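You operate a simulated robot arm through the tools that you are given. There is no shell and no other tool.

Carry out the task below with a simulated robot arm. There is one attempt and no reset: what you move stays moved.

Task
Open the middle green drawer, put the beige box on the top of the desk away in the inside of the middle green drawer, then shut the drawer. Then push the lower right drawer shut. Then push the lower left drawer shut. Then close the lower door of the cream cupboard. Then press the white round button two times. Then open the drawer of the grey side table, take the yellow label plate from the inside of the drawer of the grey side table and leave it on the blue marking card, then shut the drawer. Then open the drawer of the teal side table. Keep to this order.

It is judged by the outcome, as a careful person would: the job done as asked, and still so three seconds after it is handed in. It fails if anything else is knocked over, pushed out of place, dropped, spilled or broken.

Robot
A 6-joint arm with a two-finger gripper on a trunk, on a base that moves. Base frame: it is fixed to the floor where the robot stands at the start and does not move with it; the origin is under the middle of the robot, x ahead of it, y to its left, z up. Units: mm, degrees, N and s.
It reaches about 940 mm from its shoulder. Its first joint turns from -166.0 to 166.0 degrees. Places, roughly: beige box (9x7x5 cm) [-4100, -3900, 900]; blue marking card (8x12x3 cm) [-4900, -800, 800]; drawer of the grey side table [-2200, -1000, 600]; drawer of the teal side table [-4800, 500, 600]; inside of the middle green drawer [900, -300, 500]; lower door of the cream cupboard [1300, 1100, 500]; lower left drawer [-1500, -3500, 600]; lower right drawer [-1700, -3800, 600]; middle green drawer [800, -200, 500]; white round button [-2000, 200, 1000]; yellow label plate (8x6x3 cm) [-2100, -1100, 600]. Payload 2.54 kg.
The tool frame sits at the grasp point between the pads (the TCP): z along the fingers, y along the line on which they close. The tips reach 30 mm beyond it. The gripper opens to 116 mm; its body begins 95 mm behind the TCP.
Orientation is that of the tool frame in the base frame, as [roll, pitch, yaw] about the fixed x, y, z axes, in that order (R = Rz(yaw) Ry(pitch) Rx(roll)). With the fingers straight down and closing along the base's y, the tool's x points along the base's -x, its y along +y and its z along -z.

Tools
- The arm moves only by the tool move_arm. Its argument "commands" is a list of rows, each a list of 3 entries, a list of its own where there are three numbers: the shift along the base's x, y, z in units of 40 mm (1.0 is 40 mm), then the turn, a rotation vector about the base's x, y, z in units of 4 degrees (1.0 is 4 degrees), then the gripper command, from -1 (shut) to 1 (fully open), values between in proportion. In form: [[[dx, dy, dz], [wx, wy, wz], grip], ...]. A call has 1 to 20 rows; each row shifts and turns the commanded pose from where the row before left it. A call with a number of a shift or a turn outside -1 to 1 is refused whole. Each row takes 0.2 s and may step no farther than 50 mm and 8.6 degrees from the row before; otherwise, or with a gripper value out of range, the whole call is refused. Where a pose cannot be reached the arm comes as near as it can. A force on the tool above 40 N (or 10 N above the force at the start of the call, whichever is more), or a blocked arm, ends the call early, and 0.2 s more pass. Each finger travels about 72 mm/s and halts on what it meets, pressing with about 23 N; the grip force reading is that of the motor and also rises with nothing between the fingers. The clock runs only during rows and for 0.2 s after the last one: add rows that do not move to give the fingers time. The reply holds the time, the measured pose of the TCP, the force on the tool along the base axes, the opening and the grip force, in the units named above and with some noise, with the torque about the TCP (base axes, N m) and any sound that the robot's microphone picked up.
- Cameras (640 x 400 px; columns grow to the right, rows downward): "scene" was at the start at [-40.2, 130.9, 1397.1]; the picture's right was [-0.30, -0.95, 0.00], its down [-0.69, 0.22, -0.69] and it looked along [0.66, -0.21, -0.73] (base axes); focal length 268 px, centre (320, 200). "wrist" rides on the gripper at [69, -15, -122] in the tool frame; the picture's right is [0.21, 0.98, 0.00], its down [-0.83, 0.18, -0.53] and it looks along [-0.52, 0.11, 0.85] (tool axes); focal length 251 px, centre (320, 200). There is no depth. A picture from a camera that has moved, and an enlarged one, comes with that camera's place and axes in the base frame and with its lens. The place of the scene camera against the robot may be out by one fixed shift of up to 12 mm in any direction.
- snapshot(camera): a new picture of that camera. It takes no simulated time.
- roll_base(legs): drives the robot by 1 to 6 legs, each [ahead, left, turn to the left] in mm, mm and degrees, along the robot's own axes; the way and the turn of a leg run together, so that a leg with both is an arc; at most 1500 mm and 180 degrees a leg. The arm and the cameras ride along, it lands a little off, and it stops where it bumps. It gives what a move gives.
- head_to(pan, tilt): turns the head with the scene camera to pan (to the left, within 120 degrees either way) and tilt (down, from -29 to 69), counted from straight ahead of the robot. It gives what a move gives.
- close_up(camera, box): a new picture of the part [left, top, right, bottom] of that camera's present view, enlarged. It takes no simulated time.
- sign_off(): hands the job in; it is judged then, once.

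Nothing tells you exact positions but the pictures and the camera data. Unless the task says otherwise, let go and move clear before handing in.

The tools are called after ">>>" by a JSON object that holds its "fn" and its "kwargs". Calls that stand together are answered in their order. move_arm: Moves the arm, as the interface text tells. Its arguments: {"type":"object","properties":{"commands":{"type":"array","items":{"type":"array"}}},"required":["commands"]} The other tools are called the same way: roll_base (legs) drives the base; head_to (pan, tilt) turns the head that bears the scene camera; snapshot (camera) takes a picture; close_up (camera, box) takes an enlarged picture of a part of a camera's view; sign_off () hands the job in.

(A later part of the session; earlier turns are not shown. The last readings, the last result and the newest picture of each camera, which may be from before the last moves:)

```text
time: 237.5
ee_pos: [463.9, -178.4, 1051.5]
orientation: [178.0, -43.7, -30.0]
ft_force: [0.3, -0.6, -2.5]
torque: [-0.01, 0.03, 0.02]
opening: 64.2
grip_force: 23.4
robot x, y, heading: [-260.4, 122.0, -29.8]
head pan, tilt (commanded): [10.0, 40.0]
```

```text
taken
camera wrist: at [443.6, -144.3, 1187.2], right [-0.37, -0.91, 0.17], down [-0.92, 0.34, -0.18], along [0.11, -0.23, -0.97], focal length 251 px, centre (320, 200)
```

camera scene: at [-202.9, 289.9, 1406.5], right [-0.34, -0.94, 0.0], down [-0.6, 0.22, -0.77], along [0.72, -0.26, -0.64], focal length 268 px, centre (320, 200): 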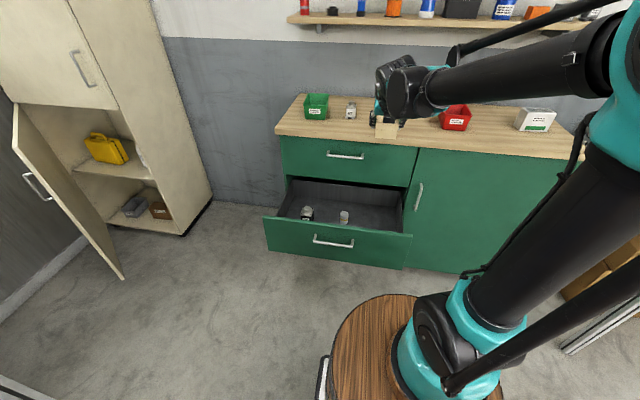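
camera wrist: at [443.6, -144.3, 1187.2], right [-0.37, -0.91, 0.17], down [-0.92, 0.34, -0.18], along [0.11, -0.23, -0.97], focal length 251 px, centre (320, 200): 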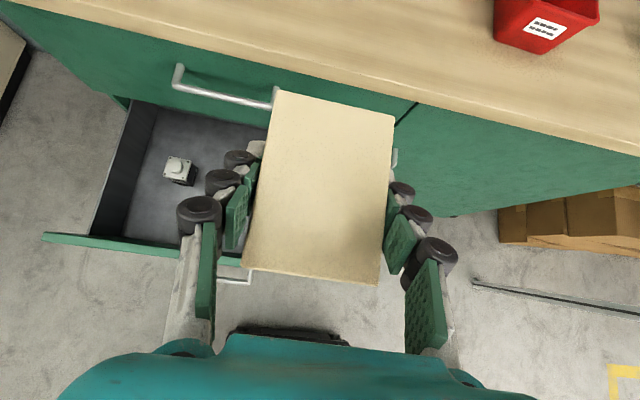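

>>> {"fn": "move_arm", "kwargs": {"commands": [[[0.195, -0.225, -0.72], [0.5, 0.866, 0], -1], [[0.195, -0.225, -0.72], [0.5, 0.866, 0], -1], [[0.195, -0.225, -0.72], [0.5, 0.866, 0], -1], [[0.195, -0.225, -0.72], [0.5, 0.866, 0], -1], [[0.195, -0.225, -0.72], [0, 0, 0], -1], [[0.195, -0.225, -0.72], [0, 0, 0], -1], [[0.195, -0.225, -0.72], [0, 0, 0], -1]]}}

>>> {"fn": "snapshot", "kwargs": {"camera": "scene"}}

>>> {"fn": "snapshot", "kwargs": {"camera": "wrist"}}

```text
time: 239.1
ee_pos: [524.2, -197.2, 851.0]
orientation: [174.3, -29.6, -29.9]
ft_force: [0.4, -0.5, -1.2]
torque: [0.02, -0.07, 0.02]
opening: 64.3
grip_force: 23.2
out of reach, approached as far as the arm can: row 2, 3, 4, 7
robot x, y, heading: [-257.3, 126.0, -29.9]
head pan, tilt (commanded): [10.0, 40.0]
```

```text
taken
camera scene: at [-203.1, 290.0, 1406.5], right [-0.34, -0.94, 0.0], down [-0.6, 0.22, -0.77], along [0.72, -0.26, -0.64], focal length 268 px, centre (320, 200)
```

scene: 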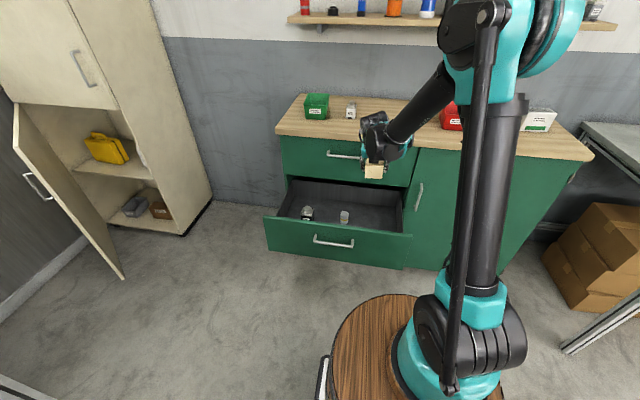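

```text
taken
camera wrist: at [539.4, -175.4, 988.6], right [-0.36, -0.91, 0.19], down [-0.92, 0.38, 0.07], along [-0.14, -0.15, -0.98], focal length 251 px, centre (320, 200)
```

wrist: 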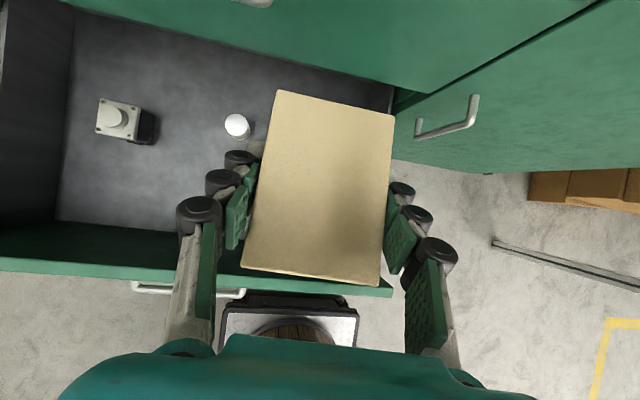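

>>> {"fn": "roll_base", "kwargs": {"legs": [[0, -90, 0]]}}

>>> {"fn": "move_arm", "kwargs": {"commands": [[[0.25, 0.35, 0], [0.3, -0.17, 0], -1], [[0.25, 0.35, 0], [0.3, -0.17, 0], -1], [[0.25, 0.35, 0], [0.3, -0.17, 0], -1], [[0.25, 0.35, 0], [0.3, -0.17, 0], -1]]}}

>>> {"fn": "snapshot", "kwargs": {"camera": "wrist"}}

```text
time: 240.2
ee_pos: [481.1, -276.2, 850.1]
orientation: [174.4, -29.5, -29.8]
ft_force: [0.5, 0.4, -1.3]
torque: [-0.02, -0.01, 0.01]
opening: 64.1
grip_force: 23.1
robot x, y, heading: [-302.0, 47.6, -30.0]
head pan, tilt (commanded): [10.0, 40.0]
```

```text
time: 241.2
ee_pos: [517.7, -208.8, 849.0]
orientation: [178.9, -30.0, -32.6]
ft_force: [0.2, -0.9, -0.6]
torque: [-0.03, 0.01, 0.02]
opening: 64.1
grip_force: 22.4
out of reach, approached as far as the arm can: row 2, 3, 4
robot x, y, heading: [-303.3, 45.1, -29.9]
head pan, tilt (commanded): [10.0, 40.0]
```

```text
taken
camera wrist: at [525.9, -193.5, 990.0], right [-0.38, -0.92, 0.12], down [-0.92, 0.39, 0.05], along [-0.1, -0.09, -0.99], focal length 251 px, centre (320, 200)
```

wrist: 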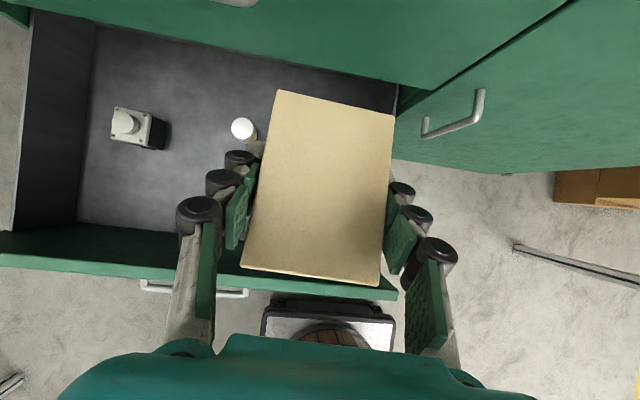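

>>> {"fn": "roll_base", "kwargs": {"legs": [[0, -25, 0]]}}

>>> {"fn": "move_arm", "kwargs": {"commands": [[[0, 0, -0.85], [0, 0, 0], -1], [[0, 0, -0.85], [0, 0, 0], -1], [[0, 0, -0.85], [0, 0, 0], -1], [[0, 0, -0.85], [0, 0, 0], -1], [[0, 0, -0.85], [0, 0, 0], -1]]}}

>>> {"fn": "snapshot", "kwargs": {"camera": "wrist"}}

>>> {"fn": "snapshot", "kwargs": {"camera": "scene"}}

```text
time: 242.0
ee_pos: [505.4, -230.1, 850.0]
orientation: [178.9, -30.0, -32.5]
ft_force: [-1.1, 0.5, -2.0]
torque: [0.0, -0.01, -0.03]
opening: 64.2
grip_force: 23.4
robot x, y, heading: [-316.8, 28.9, -29.9]
head pan, tilt (commanded): [10.0, 40.0]
```

```text
time: 243.2
ee_pos: [504.1, -230.9, 679.8]
orientation: [178.9, -29.9, -32.5]
ft_force: [-0.6, -0.2, -1.2]
torque: [-0.02, -0.02, 0.02]
opening: 64.3
grip_force: 23.2
robot x, y, heading: [-317.7, 24.1, -30.0]
head pan, tilt (commanded): [10.0, 40.0]
```

```text
taken
camera wrist: at [512.9, -215.6, 820.0], right [-0.38, -0.92, 0.12], down [-0.92, 0.39, 0.05], along [-0.1, -0.09, -0.99], focal length 251 px, centre (320, 200)
```

wrist: 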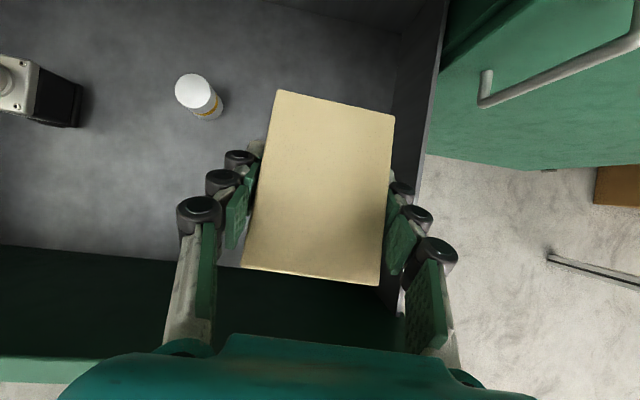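

```text
taken
camera scene: at [-260.4, 190.4, 1406.5], right [-0.34, -0.94, 0.0], down [-0.6, 0.22, -0.77], along [0.72, -0.26, -0.64], focal length 268 px, centre (320, 200)
```

scene: 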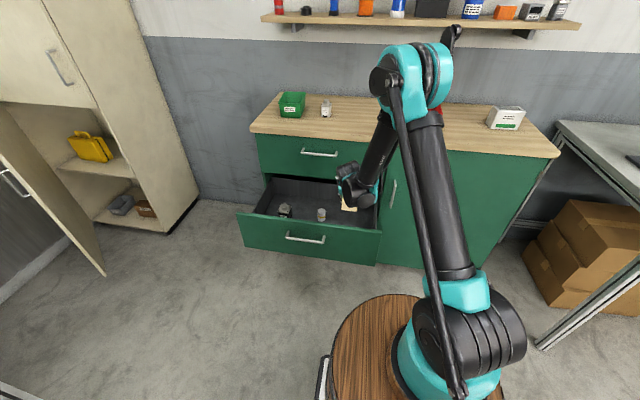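

>>> {"fn": "move_arm", "kwargs": {"commands": [[[0.353, -0.204, -0.875], [0, 0, 0], -1], [[0.353, -0.204, -0.875], [0, 0, 0], -1], [[0.353, -0.204, -0.875], [0, 0, 0], -1], [[0.353, -0.204, -0.875], [0, 0, 0], -1], [[0.353, -0.204, -0.875], [0, 0, 0], -1]]}}

>>> {"fn": "snapshot", "kwargs": {"camera": "wrist"}}

>>> {"fn": "close_up", "kwargs": {"camera": "scene", "box": [230, 130, 420, 270]}}

```text
time: 244.4
ee_pos: [576.1, -263.5, 504.8]
orientation: [178.1, -30.4, -32.4]
ft_force: [0.0, 0.3, -1.9]
torque: [-0.03, -0.02, 0.0]
opening: 64.3
grip_force: 22.6
out of reach, approached as far as the arm can: row 4, 5
robot x, y, heading: [-311.2, 28.5, -30.1]
head pan, tilt (commanded): [10.0, 40.0]
```

```text
taken
camera wrist: at [585.6, -246.4, 644.1], right [-0.38, -0.91, 0.14], down [-0.92, 0.39, 0.05], along [-0.1, -0.11, -0.99], focal length 251 px, centre (320, 200)
```

wrist: 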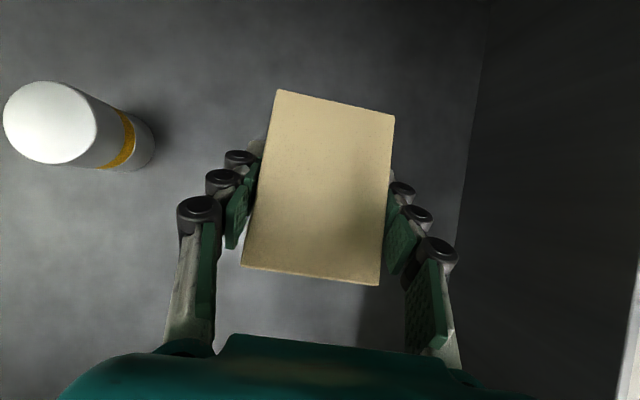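

```text
2.86 times, centred on (325, 200) of scene
camera zoom: at [-260.3, 190.4, 1406.5], right [-0.34, -0.94, 0.0], down [-0.6, 0.22, -0.77], along [0.72, -0.26, -0.64], focal length 766 px, centre (306, 200)
```

zoom: 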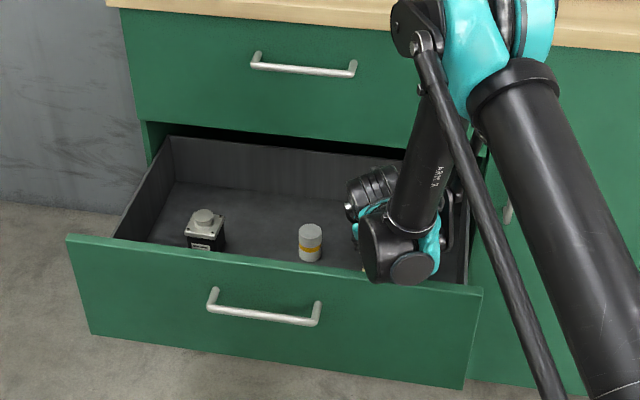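

>>> {"fn": "roll_base", "kwargs": {"legs": [[42, 0, 0]]}}

>>> {"fn": "move_arm", "kwargs": {"commands": [[[0, 0, -0.25], [0, 0, 0], -1], [[0, 0, -0.25], [0, 0, 0], -1]]}}

>>> {"fn": "snapshot", "kwargs": {"camera": "wrist"}}

>>> {"fn": "close_up", "kwargs": {"camera": "scene", "box": [230, 130, 420, 270]}}

```text
time: 245.3
ee_pos: [611.9, -285.1, 505.1]
orientation: [178.1, -30.4, -32.5]
ft_force: [0.3, 0.3, -1.4]
torque: [0.01, 0.01, -0.04]
opening: 64.5
grip_force: 22.8
robot x, y, heading: [-277.5, 1.2, -29.7]
head pan, tilt (commanded): [10.0, 40.0]
```

```text
time: 245.9
ee_pos: [613.7, -284.7, 484.3]
orientation: [178.1, -30.5, -32.6]
ft_force: [-0.2, -2.7, 10.5]
torque: [-0.04, -0.52, -0.13]
opening: 64.4
grip_force: 22.9
robot x, y, heading: [-277.5, 2.9, -30.0]
head pan, tilt (commanded): [10.0, 40.0]
```

```text
taken
camera wrist: at [622.0, -267.7, 625.0], right [-0.38, -0.91, 0.14], down [-0.92, 0.39, 0.05], along [-0.1, -0.11, -0.99], focal length 251 px, centre (320, 200)
```

wrist: 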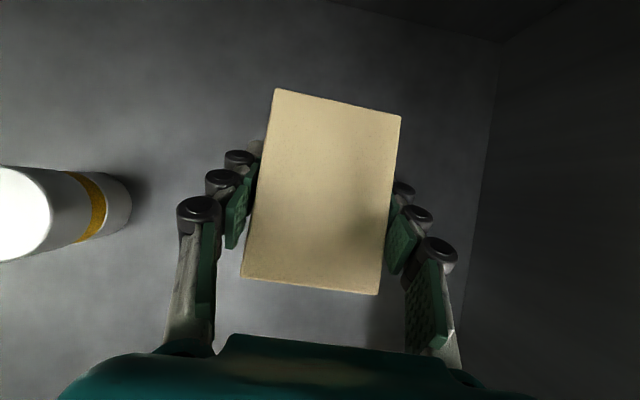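

```text
2.86 times, centred on (325, 200) of scene
camera zoom: at [-224.1, 169.4, 1406.5], right [-0.34, -0.94, 0.0], down [-0.6, 0.22, -0.77], along [0.72, -0.26, -0.64], focal length 766 px, centre (306, 200)
```

zoom: 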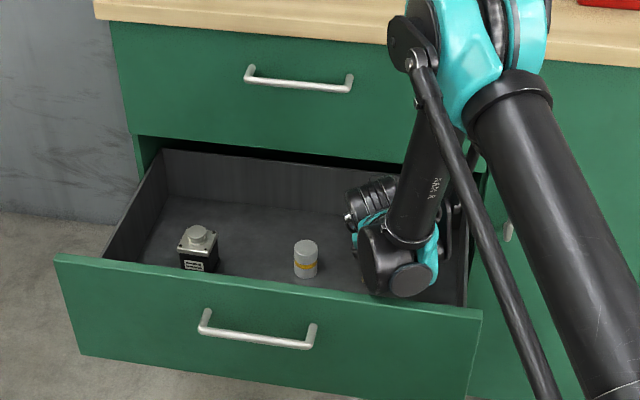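

The box's far edge has touched the drawer floor, clear of the bottle and motor. Opening the fingers moderately to let it settle.

>>> {"fn": "move_arm", "kwargs": {"commands": [[[0, 0, 0], [0, 0, 0], -0.1], [[0, 0, 0], [0, 0, 0], 0.1], [[0, 0, 0], [0, 0, 0], 0.5], [[0, 0, 0], [0, 0, 0], 0.6], [[0, 0, 0], [0, 0, 0], 0.6]]}}

>>> {"fn": "snapshot", "kwargs": {"camera": "wrist"}}

```text
time: 247.1
ee_pos: [613.0, -284.7, 484.0]
orientation: [178.1, -30.4, -32.5]
ft_force: [0.0, 0.1, 0.1]
torque: [0.0, 0.01, -0.02]
opening: 92.5
grip_force: 0.0
robot x, y, heading: [-281.4, 1.1, -29.8]
head pan, tilt (commanded): [10.0, 40.0]
```

```text
taken
camera wrist: at [622.1, -267.4, 624.6], right [-0.38, -0.91, 0.14], down [-0.92, 0.39, 0.05], along [-0.1, -0.11, -0.99], focal length 251 px, centre (320, 200)
```

wrist: 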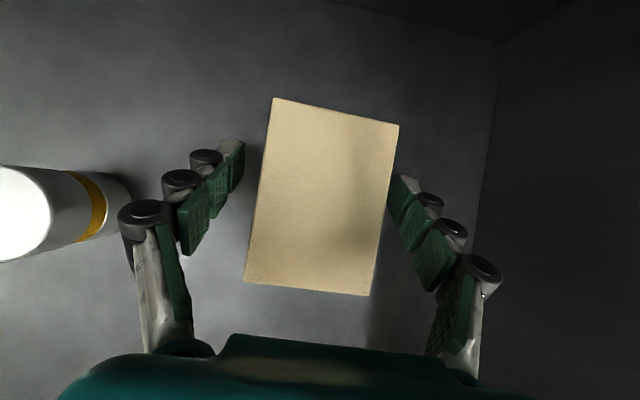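

The box lies flat in the drawer and nothing else moved. I'll withdraw up and back, close the fingers, and set up to push the drawer front shut.

>>> {"fn": "move_arm", "kwargs": {"commands": [[[-0.2, 0.115, 0.875], [0, 0, 0], 0.6], [[-0.353, 0.204, 0.875], [0, 0, 0], 0.6], [[-0.353, 0.204, 0.875], [0, 0, 0], 0.6], [[-0.353, 0.204, 0.875], [0, 0, 0], 0.6], [[-0.353, 0.204, 0.875], [0, 0, 0], 0.6], [[-0.353, 0.204, 0.875], [0, 0, 0], 0.6], [[-0.353, 0.204, 0.875], [0, 0, 0], 0.6], [[-0.353, 0.204, 0.875], [0, 0, 0], 0.6]]}}

>>> {"fn": "snapshot", "kwargs": {"camera": "wrist"}}

>>> {"fn": "snapshot", "kwargs": {"camera": "scene"}}

```text
time: 248.9
ee_pos: [506.5, -223.7, 765.8]
orientation: [178.1, -30.4, -32.7]
ft_force: [-0.5, 0.1, 0.8]
torque: [0.0, 0.04, -0.01]
opening: 93.0
grip_force: 0.1
robot x, y, heading: [-278.4, 0.5, -29.9]
head pan, tilt (commanded): [10.0, 40.0]
```

```text
taken
camera wrist: at [515.1, -206.2, 905.8], right [-0.38, -0.91, 0.14], down [-0.92, 0.39, 0.05], along [-0.1, -0.11, -0.99], focal length 251 px, centre (320, 200)
```

wrist: 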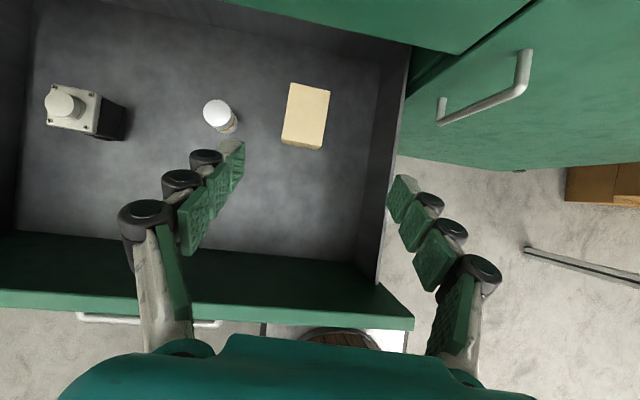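

```text
taken
camera scene: at [-223.5, 169.3, 1406.5], right [-0.34, -0.94, 0.0], down [-0.6, 0.22, -0.77], along [0.72, -0.26, -0.64], focal length 268 px, centre (320, 200)
```

scene: 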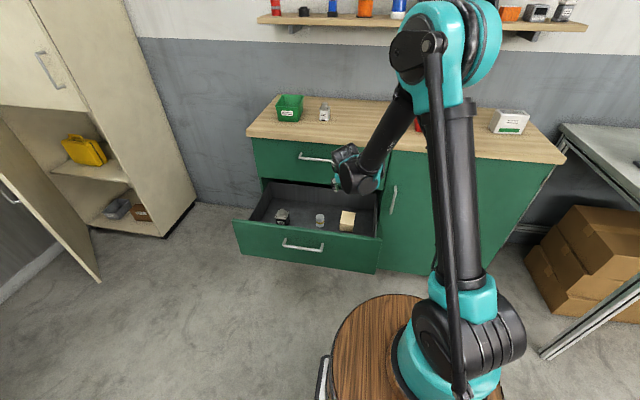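

>>> {"fn": "roll_base", "kwargs": {"legs": [[-440, 0, 0], [0, 250, 0]]}}

>>> {"fn": "snapshot", "kwargs": {"camera": "scene"}}

```text
time: 253.0
ee_pos: [254.7, 214.5, 765.6]
orientation: [178.0, -30.4, -32.4]
ft_force: [0.2, 0.6, -1.3]
torque: [0.01, 0.02, -0.03]
opening: 92.8
grip_force: 0.0
robot x, y, heading: [-530.6, 437.5, -29.8]
head pan, tilt (commanded): [10.0, 40.0]
```

```text
taken
camera scene: at [-476.6, 605.0, 1406.5], right [-0.34, -0.94, 0.0], down [-0.6, 0.22, -0.77], along [0.72, -0.26, -0.64], focal length 268 px, centre (320, 200)
```

scene: 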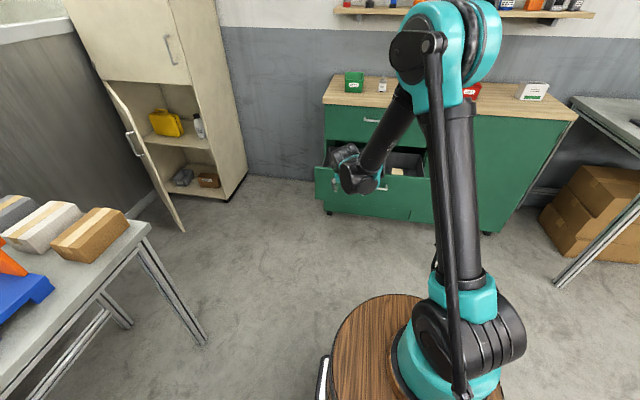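

>>> {"fn": "move_arm", "kwargs": {"commands": [[[0.385, -0.54, -0.642], [-0.417, -0.721, 0.067], -1], [[0.385, -0.54, -0.642], [-0.417, -0.721, 0.067], -1], [[0.385, -0.54, -0.642], [-0.417, -0.721, 0.067], -1], [[0.385, -0.54, -0.642], [-0.417, -0.721, 0.067], -1], [[0.385, -0.54, -0.642], [-0.417, -0.721, 0.067], -1], [[0.385, -0.54, -0.642], [-0.417, -0.721, 0.067], -1], [[0.385, -0.54, -0.642], [-0.417, -0.721, 0.067], -1], [[0.385, -0.54, -0.642], [-0.417, -0.721, 0.067], -1], [[0.385, -0.54, -0.642], [-0.417, -0.721, 0.067], -1]]}}

>>> {"fn": "snapshot", "kwargs": {"camera": "wrist"}}

>>> {"fn": "close_up", "kwargs": {"camera": "scene", "box": [290, 90, 470, 250]}}

```text
time: 255.0
ee_pos: [410.8, 14.9, 542.6]
orientation: [179.1, -60.4, -30.6]
ft_force: [-0.5, 0.3, -1.1]
torque: [0.0, 0.01, 0.04]
opening: 0.1
grip_force: 22.7
out of reach, approached as far as the arm can: row 6, 7
robot x, y, heading: [-535.6, 436.7, -29.7]
head pan, tilt (commanded): [10.0, 40.0]
```

```text
taken
camera wrist: at [358.1, 66.5, 663.6], right [-0.42, -0.89, 0.19], down [-0.84, 0.3, -0.45], along [0.34, -0.35, -0.87], focal length 251 px, centre (320, 200)
```

wrist: 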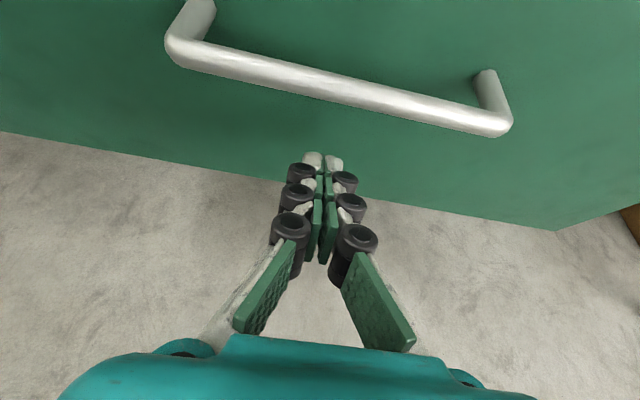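

```text
2.50 times, centred on (380, 170) of scene
camera zoom: at [-476.7, 605.0, 1406.5], right [-0.34, -0.94, 0.0], down [-0.6, 0.22, -0.77], along [0.72, -0.26, -0.64], focal length 670 px, centre (170, 275)
```

zoom: 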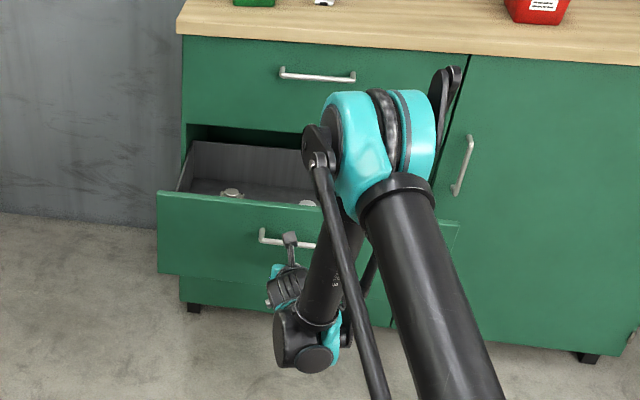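

>>> {"fn": "roll_base", "kwargs": {"legs": [[200, 0, 0]]}}

>>> {"fn": "snapshot", "kwargs": {"camera": "wrist"}}

```text
time: 256.6
ee_pos: [586.1, -87.0, 543.5]
orientation: [179.2, -60.2, -30.7]
ft_force: [0.2, 0.4, 1.1]
torque: [-0.02, -0.01, -0.02]
opening: 0.0
grip_force: 28.3
robot x, y, heading: [-357.4, 334.2, -29.8]
head pan, tilt (commanded): [10.0, 40.0]
```

```text
taken
camera wrist: at [533.3, -36.2, 663.8], right [-0.42, -0.89, 0.19], down [-0.84, 0.3, -0.45], along [0.34, -0.35, -0.87], focal length 251 px, centre (320, 200)
```

wrist: 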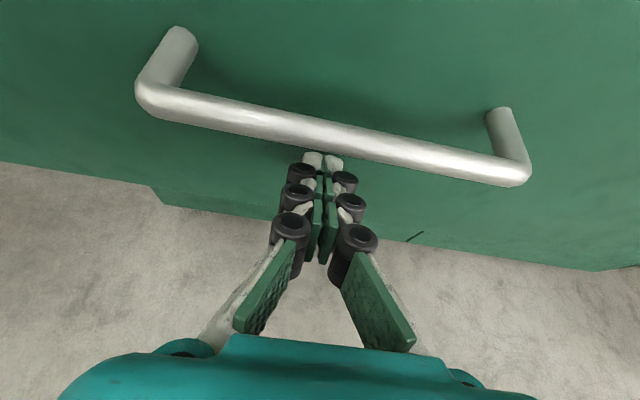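

>>> {"fn": "roll_base", "kwargs": {"legs": [[125, 0, 0]]}}

>>> {"fn": "snapshot", "kwargs": {"camera": "wrist"}}

>>> {"fn": "snapshot", "kwargs": {"camera": "scene"}}

```text
time: 257.8
ee_pos: [694.3, -149.6, 543.6]
orientation: [179.0, -60.2, -30.8]
ft_force: [0.0, -0.5, 0.1]
torque: [0.01, 0.01, -0.02]
opening: 0.0
grip_force: 28.5
robot x, y, heading: [-244.2, 274.6, -29.9]
head pan, tilt (commanded): [10.0, 40.0]
```

```text
taken
camera wrist: at [642.4, -98.4, 663.8], right [-0.42, -0.89, 0.19], down [-0.84, 0.3, -0.45], along [0.34, -0.35, -0.87], focal length 251 px, centre (320, 200)
```

wrist: 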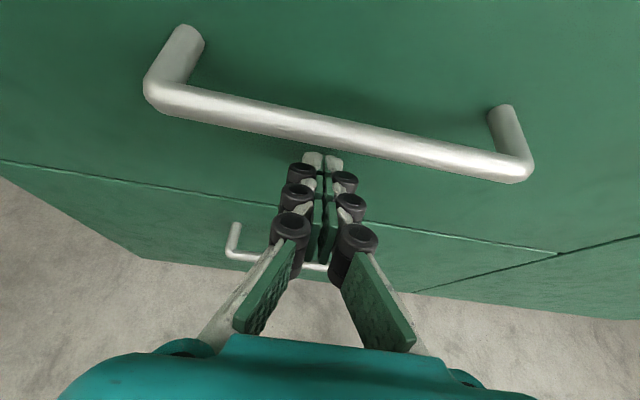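

```text
taken
camera scene: at [-191.5, 441.2, 1406.5], right [-0.34, -0.94, 0.0], down [-0.6, 0.22, -0.77], along [0.72, -0.26, -0.64], focal length 268 px, centre (320, 200)
```

scene: 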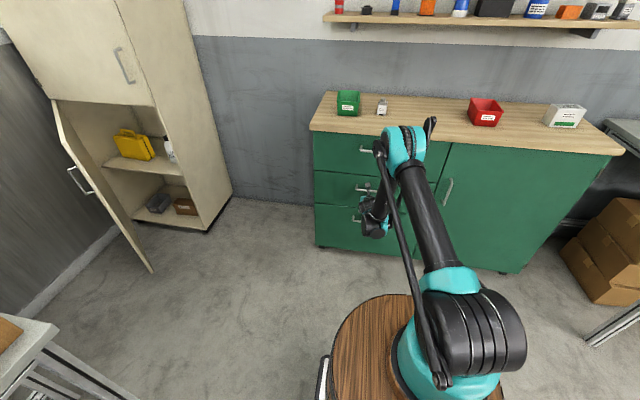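

>>> {"fn": "move_arm", "kwargs": {"commands": [[[0.13, -0.075, 0], [0, 0, 0], -1], [[0.13, -0.075, 0], [0, 0, 0], -1], [[0.13, -0.075, 0], [0, 0, 0], -1], [[0.13, -0.075, 0], [0, 0, 0], -1], [[0.13, -0.075, 0], [0, 0, 0], -1], [[0.13, -0.075, 0], [0, 0, 0], -1], [[0.13, -0.075, 0], [0, 0, 0], -1]]}}

>>> {"fn": "close_up", "kwargs": {"camera": "scene", "box": [300, 100, 480, 260]}}

```text
time: 258.4
ee_pos: [698.7, -153.1, 542.9]
orientation: [179.0, -60.0, -30.8]
ft_force: [-10.4, 4.6, 4.0]
torque: [-0.01, -0.06, 0.04]
opening: 5.9
grip_force: 28.5
robot x, y, heading: [-245.7, 278.1, -29.9]
head pan, tilt (commanded): [10.0, 40.0]
stopped in row 2: the force on the tool passed its limit at 56 N (the readings are from after the stop); the commanded pose is now the measured one
```

```text
2.50 times, centred on (390, 180) of scene
camera zoom: at [-192.4, 441.6, 1406.5], right [-0.34, -0.94, 0.0], down [-0.6, 0.22, -0.77], along [0.72, -0.26, -0.64], focal length 670 px, centre (145, 250)
```

zoom: 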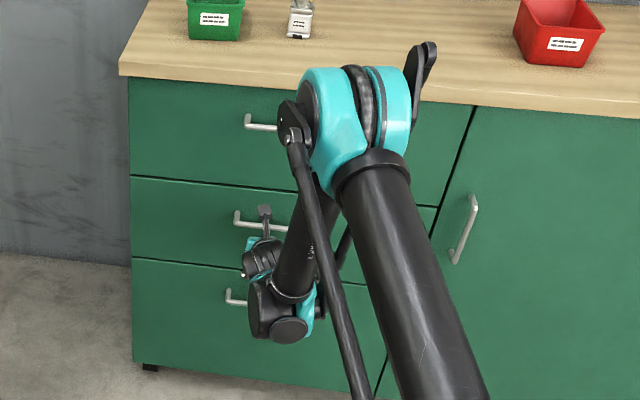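

>>> {"fn": "roll_base", "kwargs": {"legs": [[-150, 0, 0]]}}

>>> {"fn": "snapshot", "kwargs": {"camera": "wrist"}}

>>> {"fn": "snapshot", "kwargs": {"camera": "scene"}}

```text
time: 259.8
ee_pos: [570.0, -78.4, 542.7]
orientation: [179.1, -60.0, -30.9]
ft_force: [0.4, 0.2, 0.6]
torque: [0.03, 0.03, 0.04]
opening: 0.0
grip_force: 28.5
robot x, y, heading: [-372.9, 352.2, -29.9]
head pan, tilt (commanded): [10.0, 40.0]
```

```text
taken
camera wrist: at [518.7, -27.5, 663.2], right [-0.42, -0.89, 0.19], down [-0.84, 0.3, -0.45], along [0.34, -0.35, -0.87], focal length 251 px, centre (320, 200)
```

wrist: 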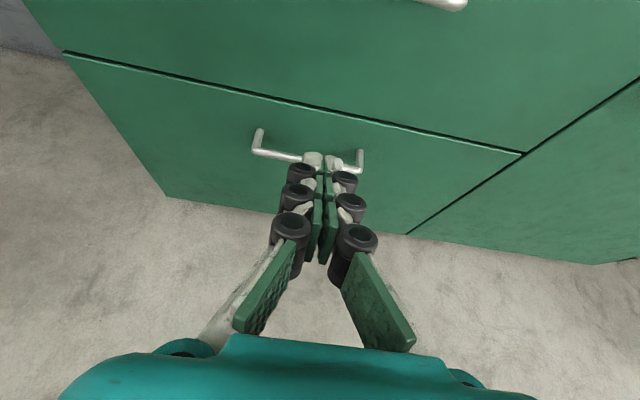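

```text
taken
camera scene: at [-322.1, 516.2, 1406.5], right [-0.34, -0.94, 0.0], down [-0.6, 0.22, -0.77], along [0.72, -0.26, -0.64], focal length 268 px, centre (320, 200)
```

scene: 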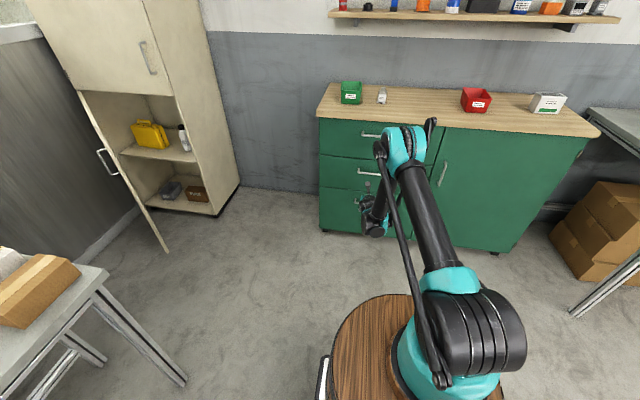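

The middle drawer is shut flush. Next come the two lower drawers on the desk: I'll tuck the arm up and drive down the aisle.

>>> {"fn": "move_arm", "kwargs": {"commands": [[[-0.495, 0.478, 0.695], [0.25, 0.433, 0], -1], [[-0.495, 0.478, 0.695], [0.25, 0.433, 0], -1], [[-0.495, 0.478, 0.695], [0.25, 0.433, 0], -1], [[-0.495, 0.478, 0.695], [0.25, 0.433, 0], -1], [[-0.495, 0.478, 0.695], [0.25, 0.433, 0], -1], [[-0.495, 0.478, 0.695], [0.25, 0.433, 0], -1], [[-0.495, 0.478, 0.695], [0.25, 0.433, 0], -1], [[-0.495, 0.478, 0.695], [0.25, 0.433, 0], -1], [[-0.495, 0.478, 0.695], [0.25, 0.433, 0], -1]]}}

>>> {"fn": "roll_base", "kwargs": {"legs": [[-80, -420, 0], [0, 0, -90], [1400, 320, 0], [1450, 0, 0]]}}

```text
time: 261.8
ee_pos: [398.0, 92.4, 796.2]
orientation: [178.8, -42.1, -30.6]
ft_force: [2.0, -0.3, -0.4]
torque: [-0.04, 0.01, 0.0]
opening: 0.0
grip_force: 27.9
out of reach, approached as far as the arm can: row 2
robot x, y, heading: [-372.7, 352.1, -29.9]
head pan, tilt (commanded): [10.0, 40.0]
```

```text
time: 281.8
ee_pos: [-2107.6, -3353.7, 795.6]
orientation: [178.8, -41.9, -122.0]
ft_force: [0.0, -0.7, -0.3]
torque: [-0.04, -0.02, 0.0]
opening: 0.0
grip_force: 28.6
robot x, y, heading: [-1831.2, -2589.0, -121.5]
head pan, tilt (commanded): [10.0, 40.0]
```

>>> {"fn": "roll_base", "kwargs": {"legs": [[1030, 0, 1.5], [150, -560, 0], [0, 0, 90]]}}

>>> {"fn": "head_to", "kwargs": {"pan": 10, "tilt": 30}}

>>> {"fn": "snapshot", "kwargs": {"camera": "scene"}}

>>> {"fn": "snapshot", "kwargs": {"camera": "wrist"}}

```text
time: 293.9
ee_pos: [-2148.0, -3585.7, 795.7]
orientation: [178.8, -42.1, -30.5]
ft_force: [-0.3, -0.2, 0.5]
torque: [-0.02, 0.0, 0.0]
opening: 0.0
grip_force: 28.7
robot x, y, heading: [-2922.6, -3327.4, -29.7]
head pan, tilt (commanded): [10.0, 40.0]
```

```text
time: 294.6
ee_pos: [-2147.4, -3587.0, 796.2]
orientation: [178.8, -41.9, -30.5]
ft_force: [-0.3, 0.1, -0.5]
torque: [0.05, 0.0, -0.03]
opening: 0.0
grip_force: 28.4
robot x, y, heading: [-2922.0, -3327.8, -29.6]
head pan, tilt (commanded): [10.0, 30.0]
```

```text
taken
camera scene: at [-2864.3, -3164.0, 1421.8], right [-0.34, -0.94, 0.0], down [-0.47, 0.17, -0.87], along [0.81, -0.29, -0.5], focal length 268 px, centre (320, 200)
```

scene: 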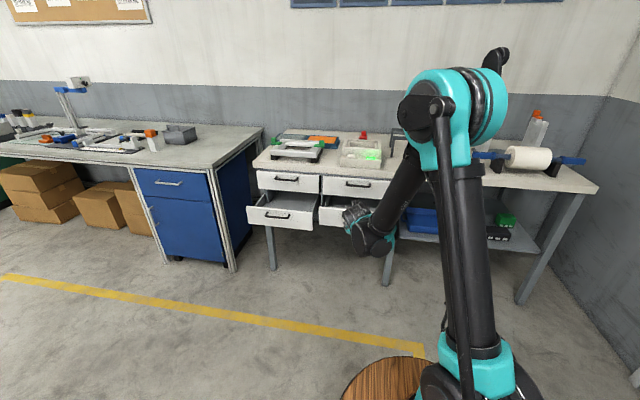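

```text
taken
camera wrist: at [-2165.0, -3555.7, 932.3], right [-0.37, -0.91, 0.16], down [-0.92, 0.35, -0.15], along [0.09, -0.2, -0.98], focal length 251 px, centre (320, 200)
```

wrist: 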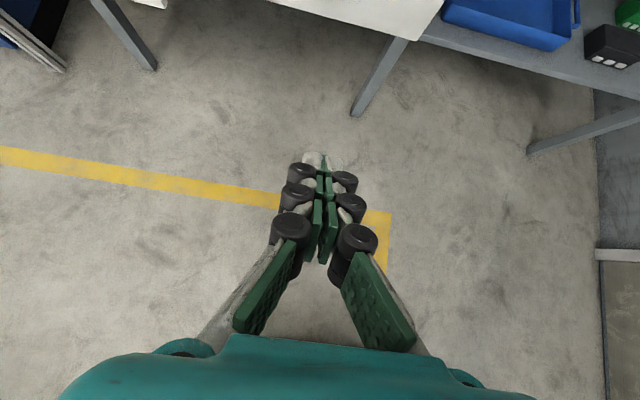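

>>> {"fn": "close_up", "kwargs": {"camera": "scene", "box": [230, 120, 420, 290]}}

```text
2.35 times, centred on (325, 205) of scene
camera zoom: at [-2864.3, -3164.0, 1421.8], right [-0.34, -0.94, 0.0], down [-0.47, 0.17, -0.87], along [0.81, -0.29, -0.5], focal length 631 px, centre (308, 188)
```

zoom: 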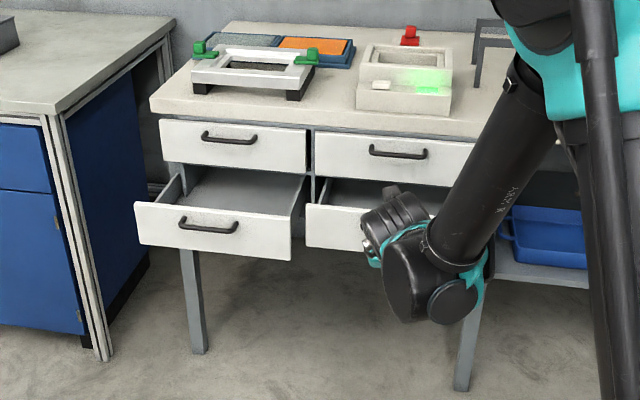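

>>> {"fn": "move_arm", "kwargs": {"commands": [[[0.528, -0.536, -0.535], [-0.281, -0.487, 0], -1], [[0.528, -0.536, -0.535], [-0.281, -0.487, 0], -1], [[0.528, -0.536, -0.535], [-0.281, -0.487, 0], -1], [[0.528, -0.536, -0.535], [-0.281, -0.487, 0], -1], [[0.528, -0.536, -0.535], [-0.281, -0.487, 0], -1], [[0.528, -0.536, -0.535], [-0.281, -0.487, 0], -1], [[0.528, -0.536, -0.535], [-0.281, -0.487, 0], -1], [[0.528, -0.536, -0.535], [-0.281, -0.487, 0], -1]]}}

>>> {"fn": "snapshot", "kwargs": {"camera": "wrist"}}

>>> {"fn": "snapshot", "kwargs": {"camera": "scene"}}

```text
time: 296.4
ee_pos: [-1979.6, -3755.0, 624.9]
orientation: [179.1, -60.1, -30.9]
ft_force: [-0.8, 0.4, -0.1]
torque: [0.0, 0.0, -0.02]
opening: 0.1
grip_force: 28.2
robot x, y, heading: [-2922.8, -3327.2, -29.8]
head pan, tilt (commanded): [10.0, 30.0]
```

```text
taken
camera wrist: at [-2031.5, -3705.3, 745.7], right [-0.42, -0.89, 0.19], down [-0.84, 0.3, -0.45], along [0.34, -0.35, -0.87], focal length 251 px, centre (320, 200)
```

wrist: 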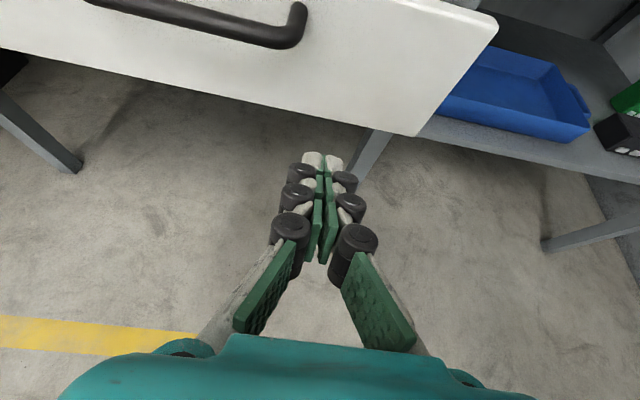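

```text
taken
camera scene: at [-2864.4, -3163.9, 1421.9], right [-0.34, -0.94, 0.0], down [-0.47, 0.17, -0.87], along [0.81, -0.29, -0.5], focal length 268 px, centre (320, 200)
```

scene: 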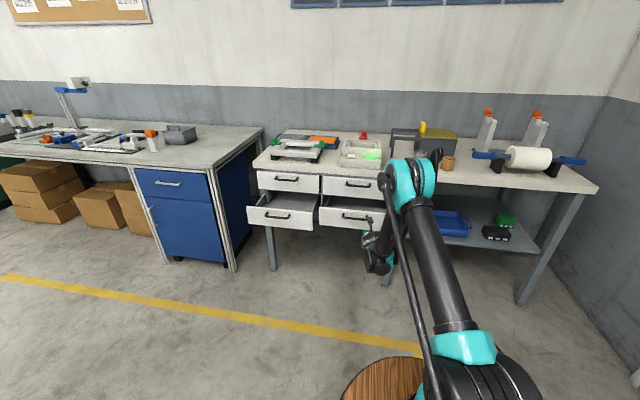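

>>> {"fn": "roll_base", "kwargs": {"legs": [[0, -28, 0], [85, 0, 0]]}}

>>> {"fn": "snapshot", "kwargs": {"camera": "wrist"}}

```text
time: 297.9
ee_pos: [-1920.8, -3823.0, 624.3]
orientation: [179.1, -59.9, -31.0]
ft_force: [0.2, -0.4, 0.2]
torque: [-0.02, -0.01, 0.0]
opening: 0.0
grip_force: 28.2
robot x, y, heading: [-2864.2, -3392.4, -29.9]
head pan, tilt (commanded): [10.0, 30.0]
```

```text
taken
camera wrist: at [-1972.7, -3771.9, 745.6], right [-0.42, -0.89, 0.19], down [-0.84, 0.3, -0.45], along [0.34, -0.35, -0.87], focal length 251 px, centre (320, 200)
```

wrist: 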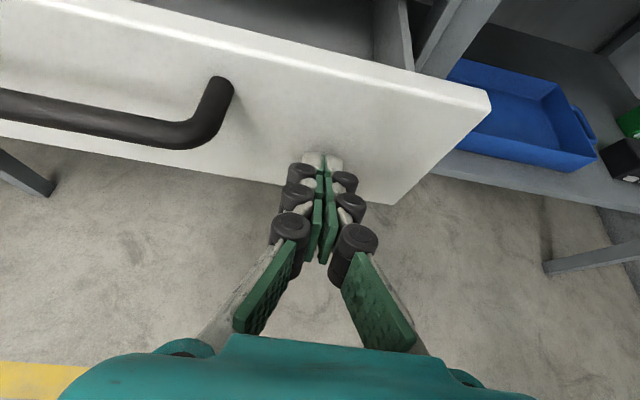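

>>> {"fn": "roll_base", "kwargs": {"legs": [[100, 0, 0]]}}

>>> {"fn": "snapshot", "kwargs": {"camera": "wrist"}}

```text
time: 299.1
ee_pos: [-1832.7, -3873.6, 625.7]
orientation: [179.1, -60.0, -30.9]
ft_force: [-0.7, 0.2, 0.2]
torque: [0.01, 0.0, 0.01]
opening: 0.0
grip_force: 28.6
robot x, y, heading: [-2782.1, -3444.1, -30.0]
head pan, tilt (commanded): [10.0, 30.0]
```

```text
taken
camera wrist: at [-1885.5, -3822.2, 745.6], right [-0.42, -0.89, 0.19], down [-0.84, 0.3, -0.45], along [0.34, -0.35, -0.87], focal length 251 px, centre (320, 200)
```

wrist: 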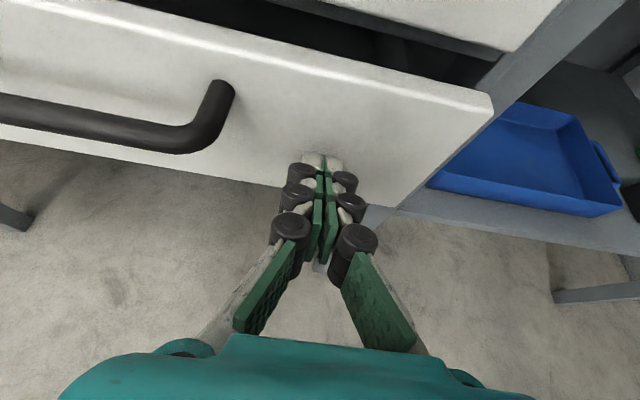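

>>> {"fn": "roll_base", "kwargs": {"legs": [[45, 0, 0]]}}

>>> {"fn": "snapshot", "kwargs": {"camera": "wrist"}}

```text
time: 299.9
ee_pos: [-1814.7, -3883.5, 625.8]
orientation: [179.2, -59.7, -30.8]
ft_force: [-8.1, 2.8, 2.8]
torque: [-0.05, -0.08, 0.01]
opening: 5.9
grip_force: 28.3
robot x, y, heading: [-2755.7, -3457.4, -29.4]
head pan, tilt (commanded): [10.0, 30.0]
stopped in leg 1: the force on the tool passed its limit at 187 N (the readings are from after the stop); the commanded pose is now the measured one
```

```text
taken
camera wrist: at [-1865.2, -3833.6, 745.6], right [-0.42, -0.89, 0.19], down [-0.84, 0.3, -0.44], along [0.33, -0.35, -0.88], focal length 251 px, centre (320, 200)
```

wrist: 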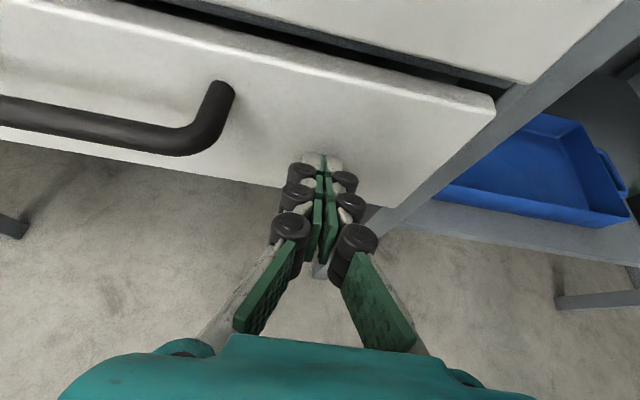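

>>> {"fn": "roll_base", "kwargs": {"legs": [[-160, 0, 0]]}}

>>> {"fn": "snapshot", "kwargs": {"camera": "wrist"}}

>>> {"fn": "close_up", "kwargs": {"camera": "scene", "box": [220, 120, 470, 300]}}

```text
time: 301.4
ee_pos: [-1951.6, -3804.5, 624.6]
orientation: [179.1, -59.7, -30.8]
ft_force: [0.0, 0.2, -0.2]
torque: [0.0, -0.02, 0.0]
opening: 0.4
grip_force: 28.2
robot x, y, heading: [-2893.7, -3379.9, -29.7]
head pan, tilt (commanded): [10.0, 30.0]
```

```text
taken
camera wrist: at [-2003.0, -3753.9, 745.2], right [-0.42, -0.89, 0.19], down [-0.84, 0.3, -0.44], along [0.33, -0.35, -0.88], focal length 251 px, centre (320, 200)
```

wrist: 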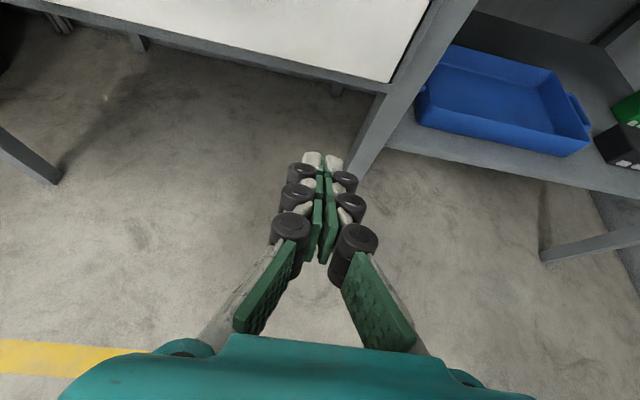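

```text
2.22 times, centred on (345, 210) of scene
camera zoom: at [-2832.9, -3214.3, 1421.9], right [-0.34, -0.94, 0.0], down [-0.47, 0.17, -0.87], along [0.81, -0.29, -0.5], focal length 596 px, centre (264, 178)
```

zoom: 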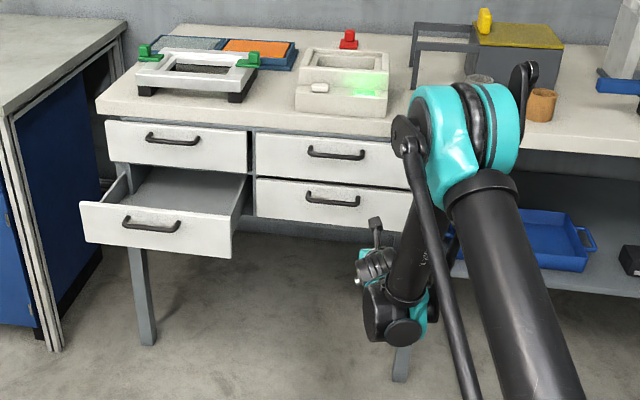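

The lower right drawer is flush now. For the lower left one I'll back up, shift the arm and base left, and push with smaller steps.

>>> {"fn": "roll_base", "kwargs": {"legs": [[-70, 0, 0]]}}

>>> {"fn": "move_arm", "kwargs": {"commands": [[[0.333, 0.578, 0], [0, 0, 0], -1], [[0.333, 0.578, 0], [0, 0, 0], -1], [[0.333, 0.578, 0], [0, 0, 0], -1]]}}

>>> {"fn": "roll_base", "kwargs": {"legs": [[0, 310, 0]]}}

>>> {"fn": "snapshot", "kwargs": {"camera": "wrist"}}

>>> {"fn": "snapshot", "kwargs": {"camera": "scene"}}

```text
time: 302.4
ee_pos: [-2012.7, -3768.3, 622.9]
orientation: [179.2, -59.7, -30.7]
ft_force: [-0.2, -0.9, 0.0]
torque: [-0.01, 0.01, -0.01]
opening: 0.0
grip_force: 28.2
robot x, y, heading: [-2951.9, -3342.8, -29.7]
head pan, tilt (commanded): [10.0, 30.0]
```

```text
time: 303.2
ee_pos: [-1972.2, -3699.7, 624.3]
orientation: [179.2, -59.7, -30.8]
ft_force: [-0.8, -0.4, 0.7]
torque: [0.02, -0.01, 0.04]
opening: 0.0
grip_force: 29.1
robot x, y, heading: [-2953.3, -3343.6, -29.9]
head pan, tilt (commanded): [10.0, 30.0]
```

```text
time: 305.3
ee_pos: [-1819.4, -3433.3, 623.1]
orientation: [179.3, -59.7, -31.0]
ft_force: [0.0, 0.8, 0.0]
torque: [0.0, 0.0, -0.01]
opening: 0.2
grip_force: 28.6
robot x, y, heading: [-2801.9, -3074.5, -30.0]
head pan, tilt (commanded): [10.0, 30.0]
```

```text
taken
camera wrist: at [-1870.8, -3382.5, 744.7], right [-0.42, -0.89, 0.19], down [-0.84, 0.3, -0.44], along [0.33, -0.35, -0.88], focal length 251 px, centre (320, 200)
```

wrist: 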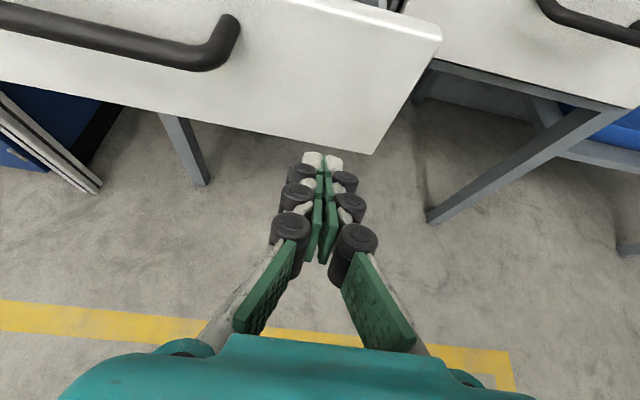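

```text
taken
camera scene: at [-2740.9, -2912.2, 1421.9], right [-0.34, -0.94, 0.0], down [-0.47, 0.17, -0.87], along [0.81, -0.29, -0.5], focal length 268 px, centre (320, 200)
```

scene: 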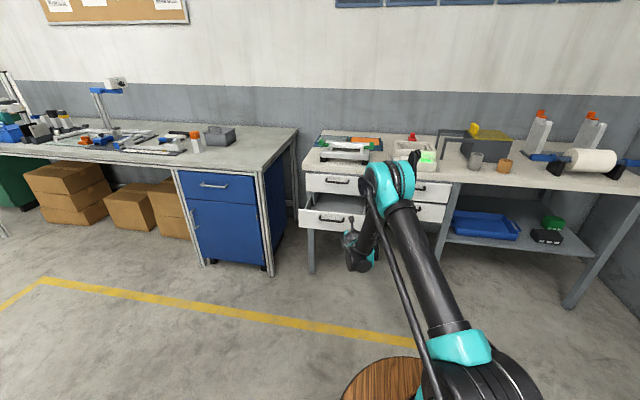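

>>> {"fn": "roll_base", "kwargs": {"legs": [[150, 0, 0]]}}

>>> {"fn": "snapshot", "kwargs": {"camera": "wrist"}}

```text
time: 306.6
ee_pos: [-1690.1, -3506.7, 623.1]
orientation: [179.2, -59.7, -30.9]
ft_force: [0.2, 0.9, -0.3]
torque: [0.0, -0.02, 0.0]
opening: 0.1
grip_force: 28.9
robot x, y, heading: [-2671.5, -3146.1, -29.9]
head pan, tilt (commanded): [10.0, 30.0]
```

```text
taken
camera wrist: at [-1741.9, -3456.5, 744.7], right [-0.42, -0.89, 0.19], down [-0.84, 0.3, -0.44], along [0.33, -0.35, -0.88], focal length 251 px, centre (320, 200)
```

wrist: 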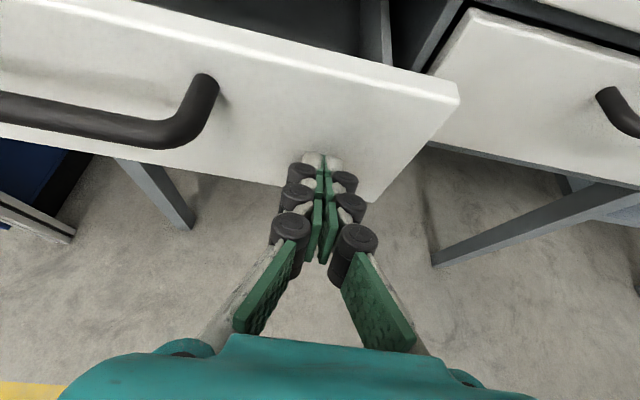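

>>> {"fn": "roll_base", "kwargs": {"legs": [[62, 0, 0]]}}

>>> {"fn": "move_arm", "kwargs": {"commands": [[[0.1, -0.058, 0], [0, 0, 0], -1], [[0.1, -0.058, 0], [0, 0, 0], -1], [[0.1, -0.058, 0], [0, 0, 0], -1], [[0.1, -0.058, 0], [0, 0, 0], -1], [[0.1, -0.058, 0], [0, 0, 0], -1], [[0.1, -0.058, 0], [0, 0, 0], -1], [[0.1, -0.058, 0], [0, 0, 0], -1], [[0.1, -0.058, 0], [0, 0, 0], -1], [[0.1, -0.058, 0], [0, 0, 0], -1], [[0.1, -0.058, 0], [0, 0, 0], -1]]}}

>>> {"fn": "snapshot", "kwargs": {"camera": "wrist"}}

```text
time: 307.6
ee_pos: [-1635.2, -3538.2, 623.8]
orientation: [179.1, -59.7, -30.8]
ft_force: [0.3, 0.4, -1.2]
torque: [0.04, -0.03, 0.01]
opening: 0.0
grip_force: 28.1
robot x, y, heading: [-2618.5, -3184.3, -30.1]
head pan, tilt (commanded): [10.0, 30.0]
```

```text
time: 309.0
ee_pos: [-1616.5, -3548.3, 623.8]
orientation: [179.1, -59.5, -30.8]
ft_force: [-10.2, 3.9, 4.4]
torque: [-0.02, -0.05, 0.02]
opening: 6.0
grip_force: 28.4
robot x, y, heading: [-2610.9, -3181.9, -30.0]
head pan, tilt (commanded): [10.0, 30.0]
stopped in row 7: the force on the tool passed its limit at 50 N (the readings are from after the stop); the commanded pose is now the measured one
```

```text
taken
camera wrist: at [-1667.3, -3498.9, 744.6], right [-0.42, -0.89, 0.19], down [-0.85, 0.3, -0.44], along [0.33, -0.35, -0.88], focal length 251 px, centre (320, 200)
```

wrist: 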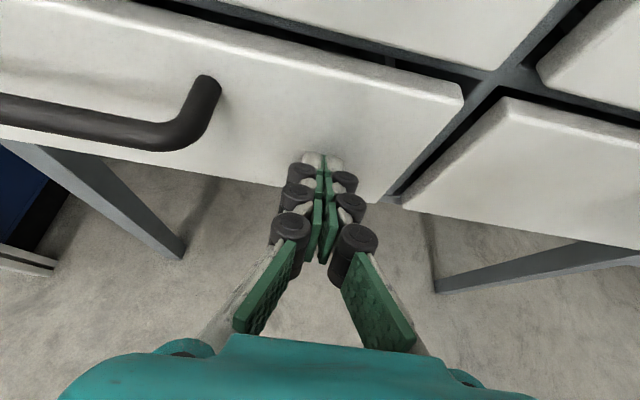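

Both lower drawers are shut. I'll back off, raise the arm into the travel pose, and head back toward the cream cupboard.

>>> {"fn": "roll_base", "kwargs": {"legs": [[-150, 0, 0]]}}

>>> {"fn": "close_up", "kwargs": {"camera": "scene", "box": [260, 120, 480, 290]}}

>>> {"fn": "move_arm", "kwargs": {"commands": [[[-0.5, 0.22, 0.9], [0.15, 0.26, 0], -1], [[-0.5, 0.22, 0.9], [0.15, 0.26, 0], -1], [[-0.5, 0.22, 0.9], [0.15, 0.26, 0], -1], [[-0.5, 0.22, 0.9], [0.15, 0.26, 0], -1], [[-0.5, 0.22, 0.9], [0.15, 0.26, 0], -1], [[-0.5, 0.22, 0.9], [0.15, 0.26, 0], -1], [[-0.5, 0.22, 0.9], [0.15, 0.26, 0], -1], [[-0.5, 0.22, 0.9], [0.15, 0.26, 0], -1], [[-0.5, 0.22, 0.9], [0.15, 0.26, 0], -1], [[-0.5, 0.22, 0.9], [0.15, 0.26, 0], -1], [[-0.5, 0.22, 0.9], [0.15, 0.26, 0], -1]]}}

>>> {"fn": "snapshot", "kwargs": {"camera": "scene"}}

```text
time: 310.4
ee_pos: [-1744.6, -3473.8, 622.8]
orientation: [179.2, -59.5, -30.8]
ft_force: [-0.9, -0.8, -0.6]
torque: [0.01, -0.01, -0.03]
opening: 0.0
grip_force: 28.6
robot x, y, heading: [-2748.5, -3104.8, -29.7]
head pan, tilt (commanded): [10.0, 30.0]
```

```text
2.35 times, centred on (370, 205) of scene
camera zoom: at [-2687.6, -2943.0, 1421.9], right [-0.34, -0.94, 0.0], down [-0.47, 0.17, -0.87], along [0.81, -0.29, -0.5], focal length 631 px, centre (202, 188)
```

zoom: 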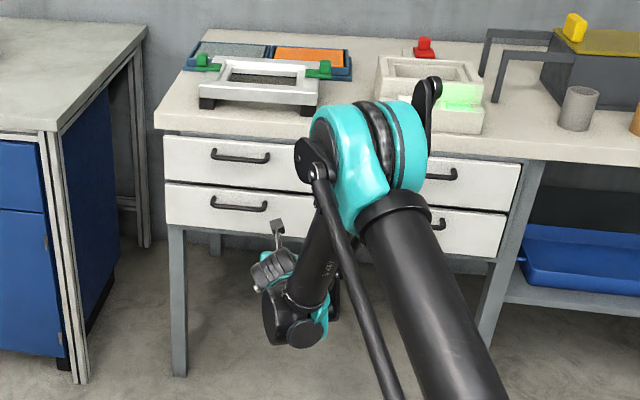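

```text
time: 312.8
ee_pos: [-1963.4, -3375.6, 1018.1]
orientation: [178.9, -46.4, -30.6]
ft_force: [0.5, -0.8, 1.2]
torque: [0.0, 0.03, -0.07]
opening: 0.1
grip_force: 28.6
robot x, y, heading: [-2745.0, -3104.5, -29.9]
head pan, tilt (commanded): [10.0, 30.0]
```

```text
taken
camera scene: at [-2687.4, -2943.0, 1421.9], right [-0.34, -0.94, 0.0], down [-0.47, 0.17, -0.87], along [0.81, -0.29, -0.5], focal length 268 px, centre (320, 200)
```

scene: 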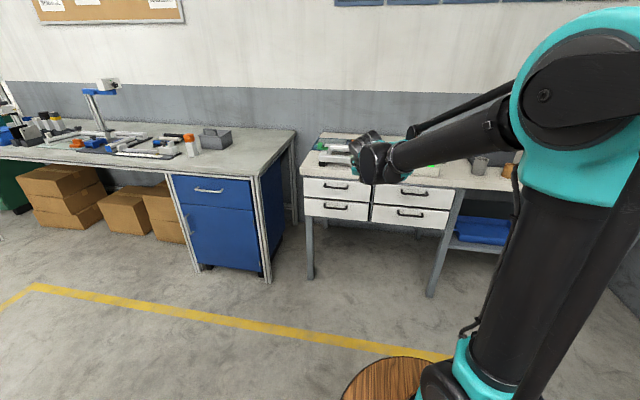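

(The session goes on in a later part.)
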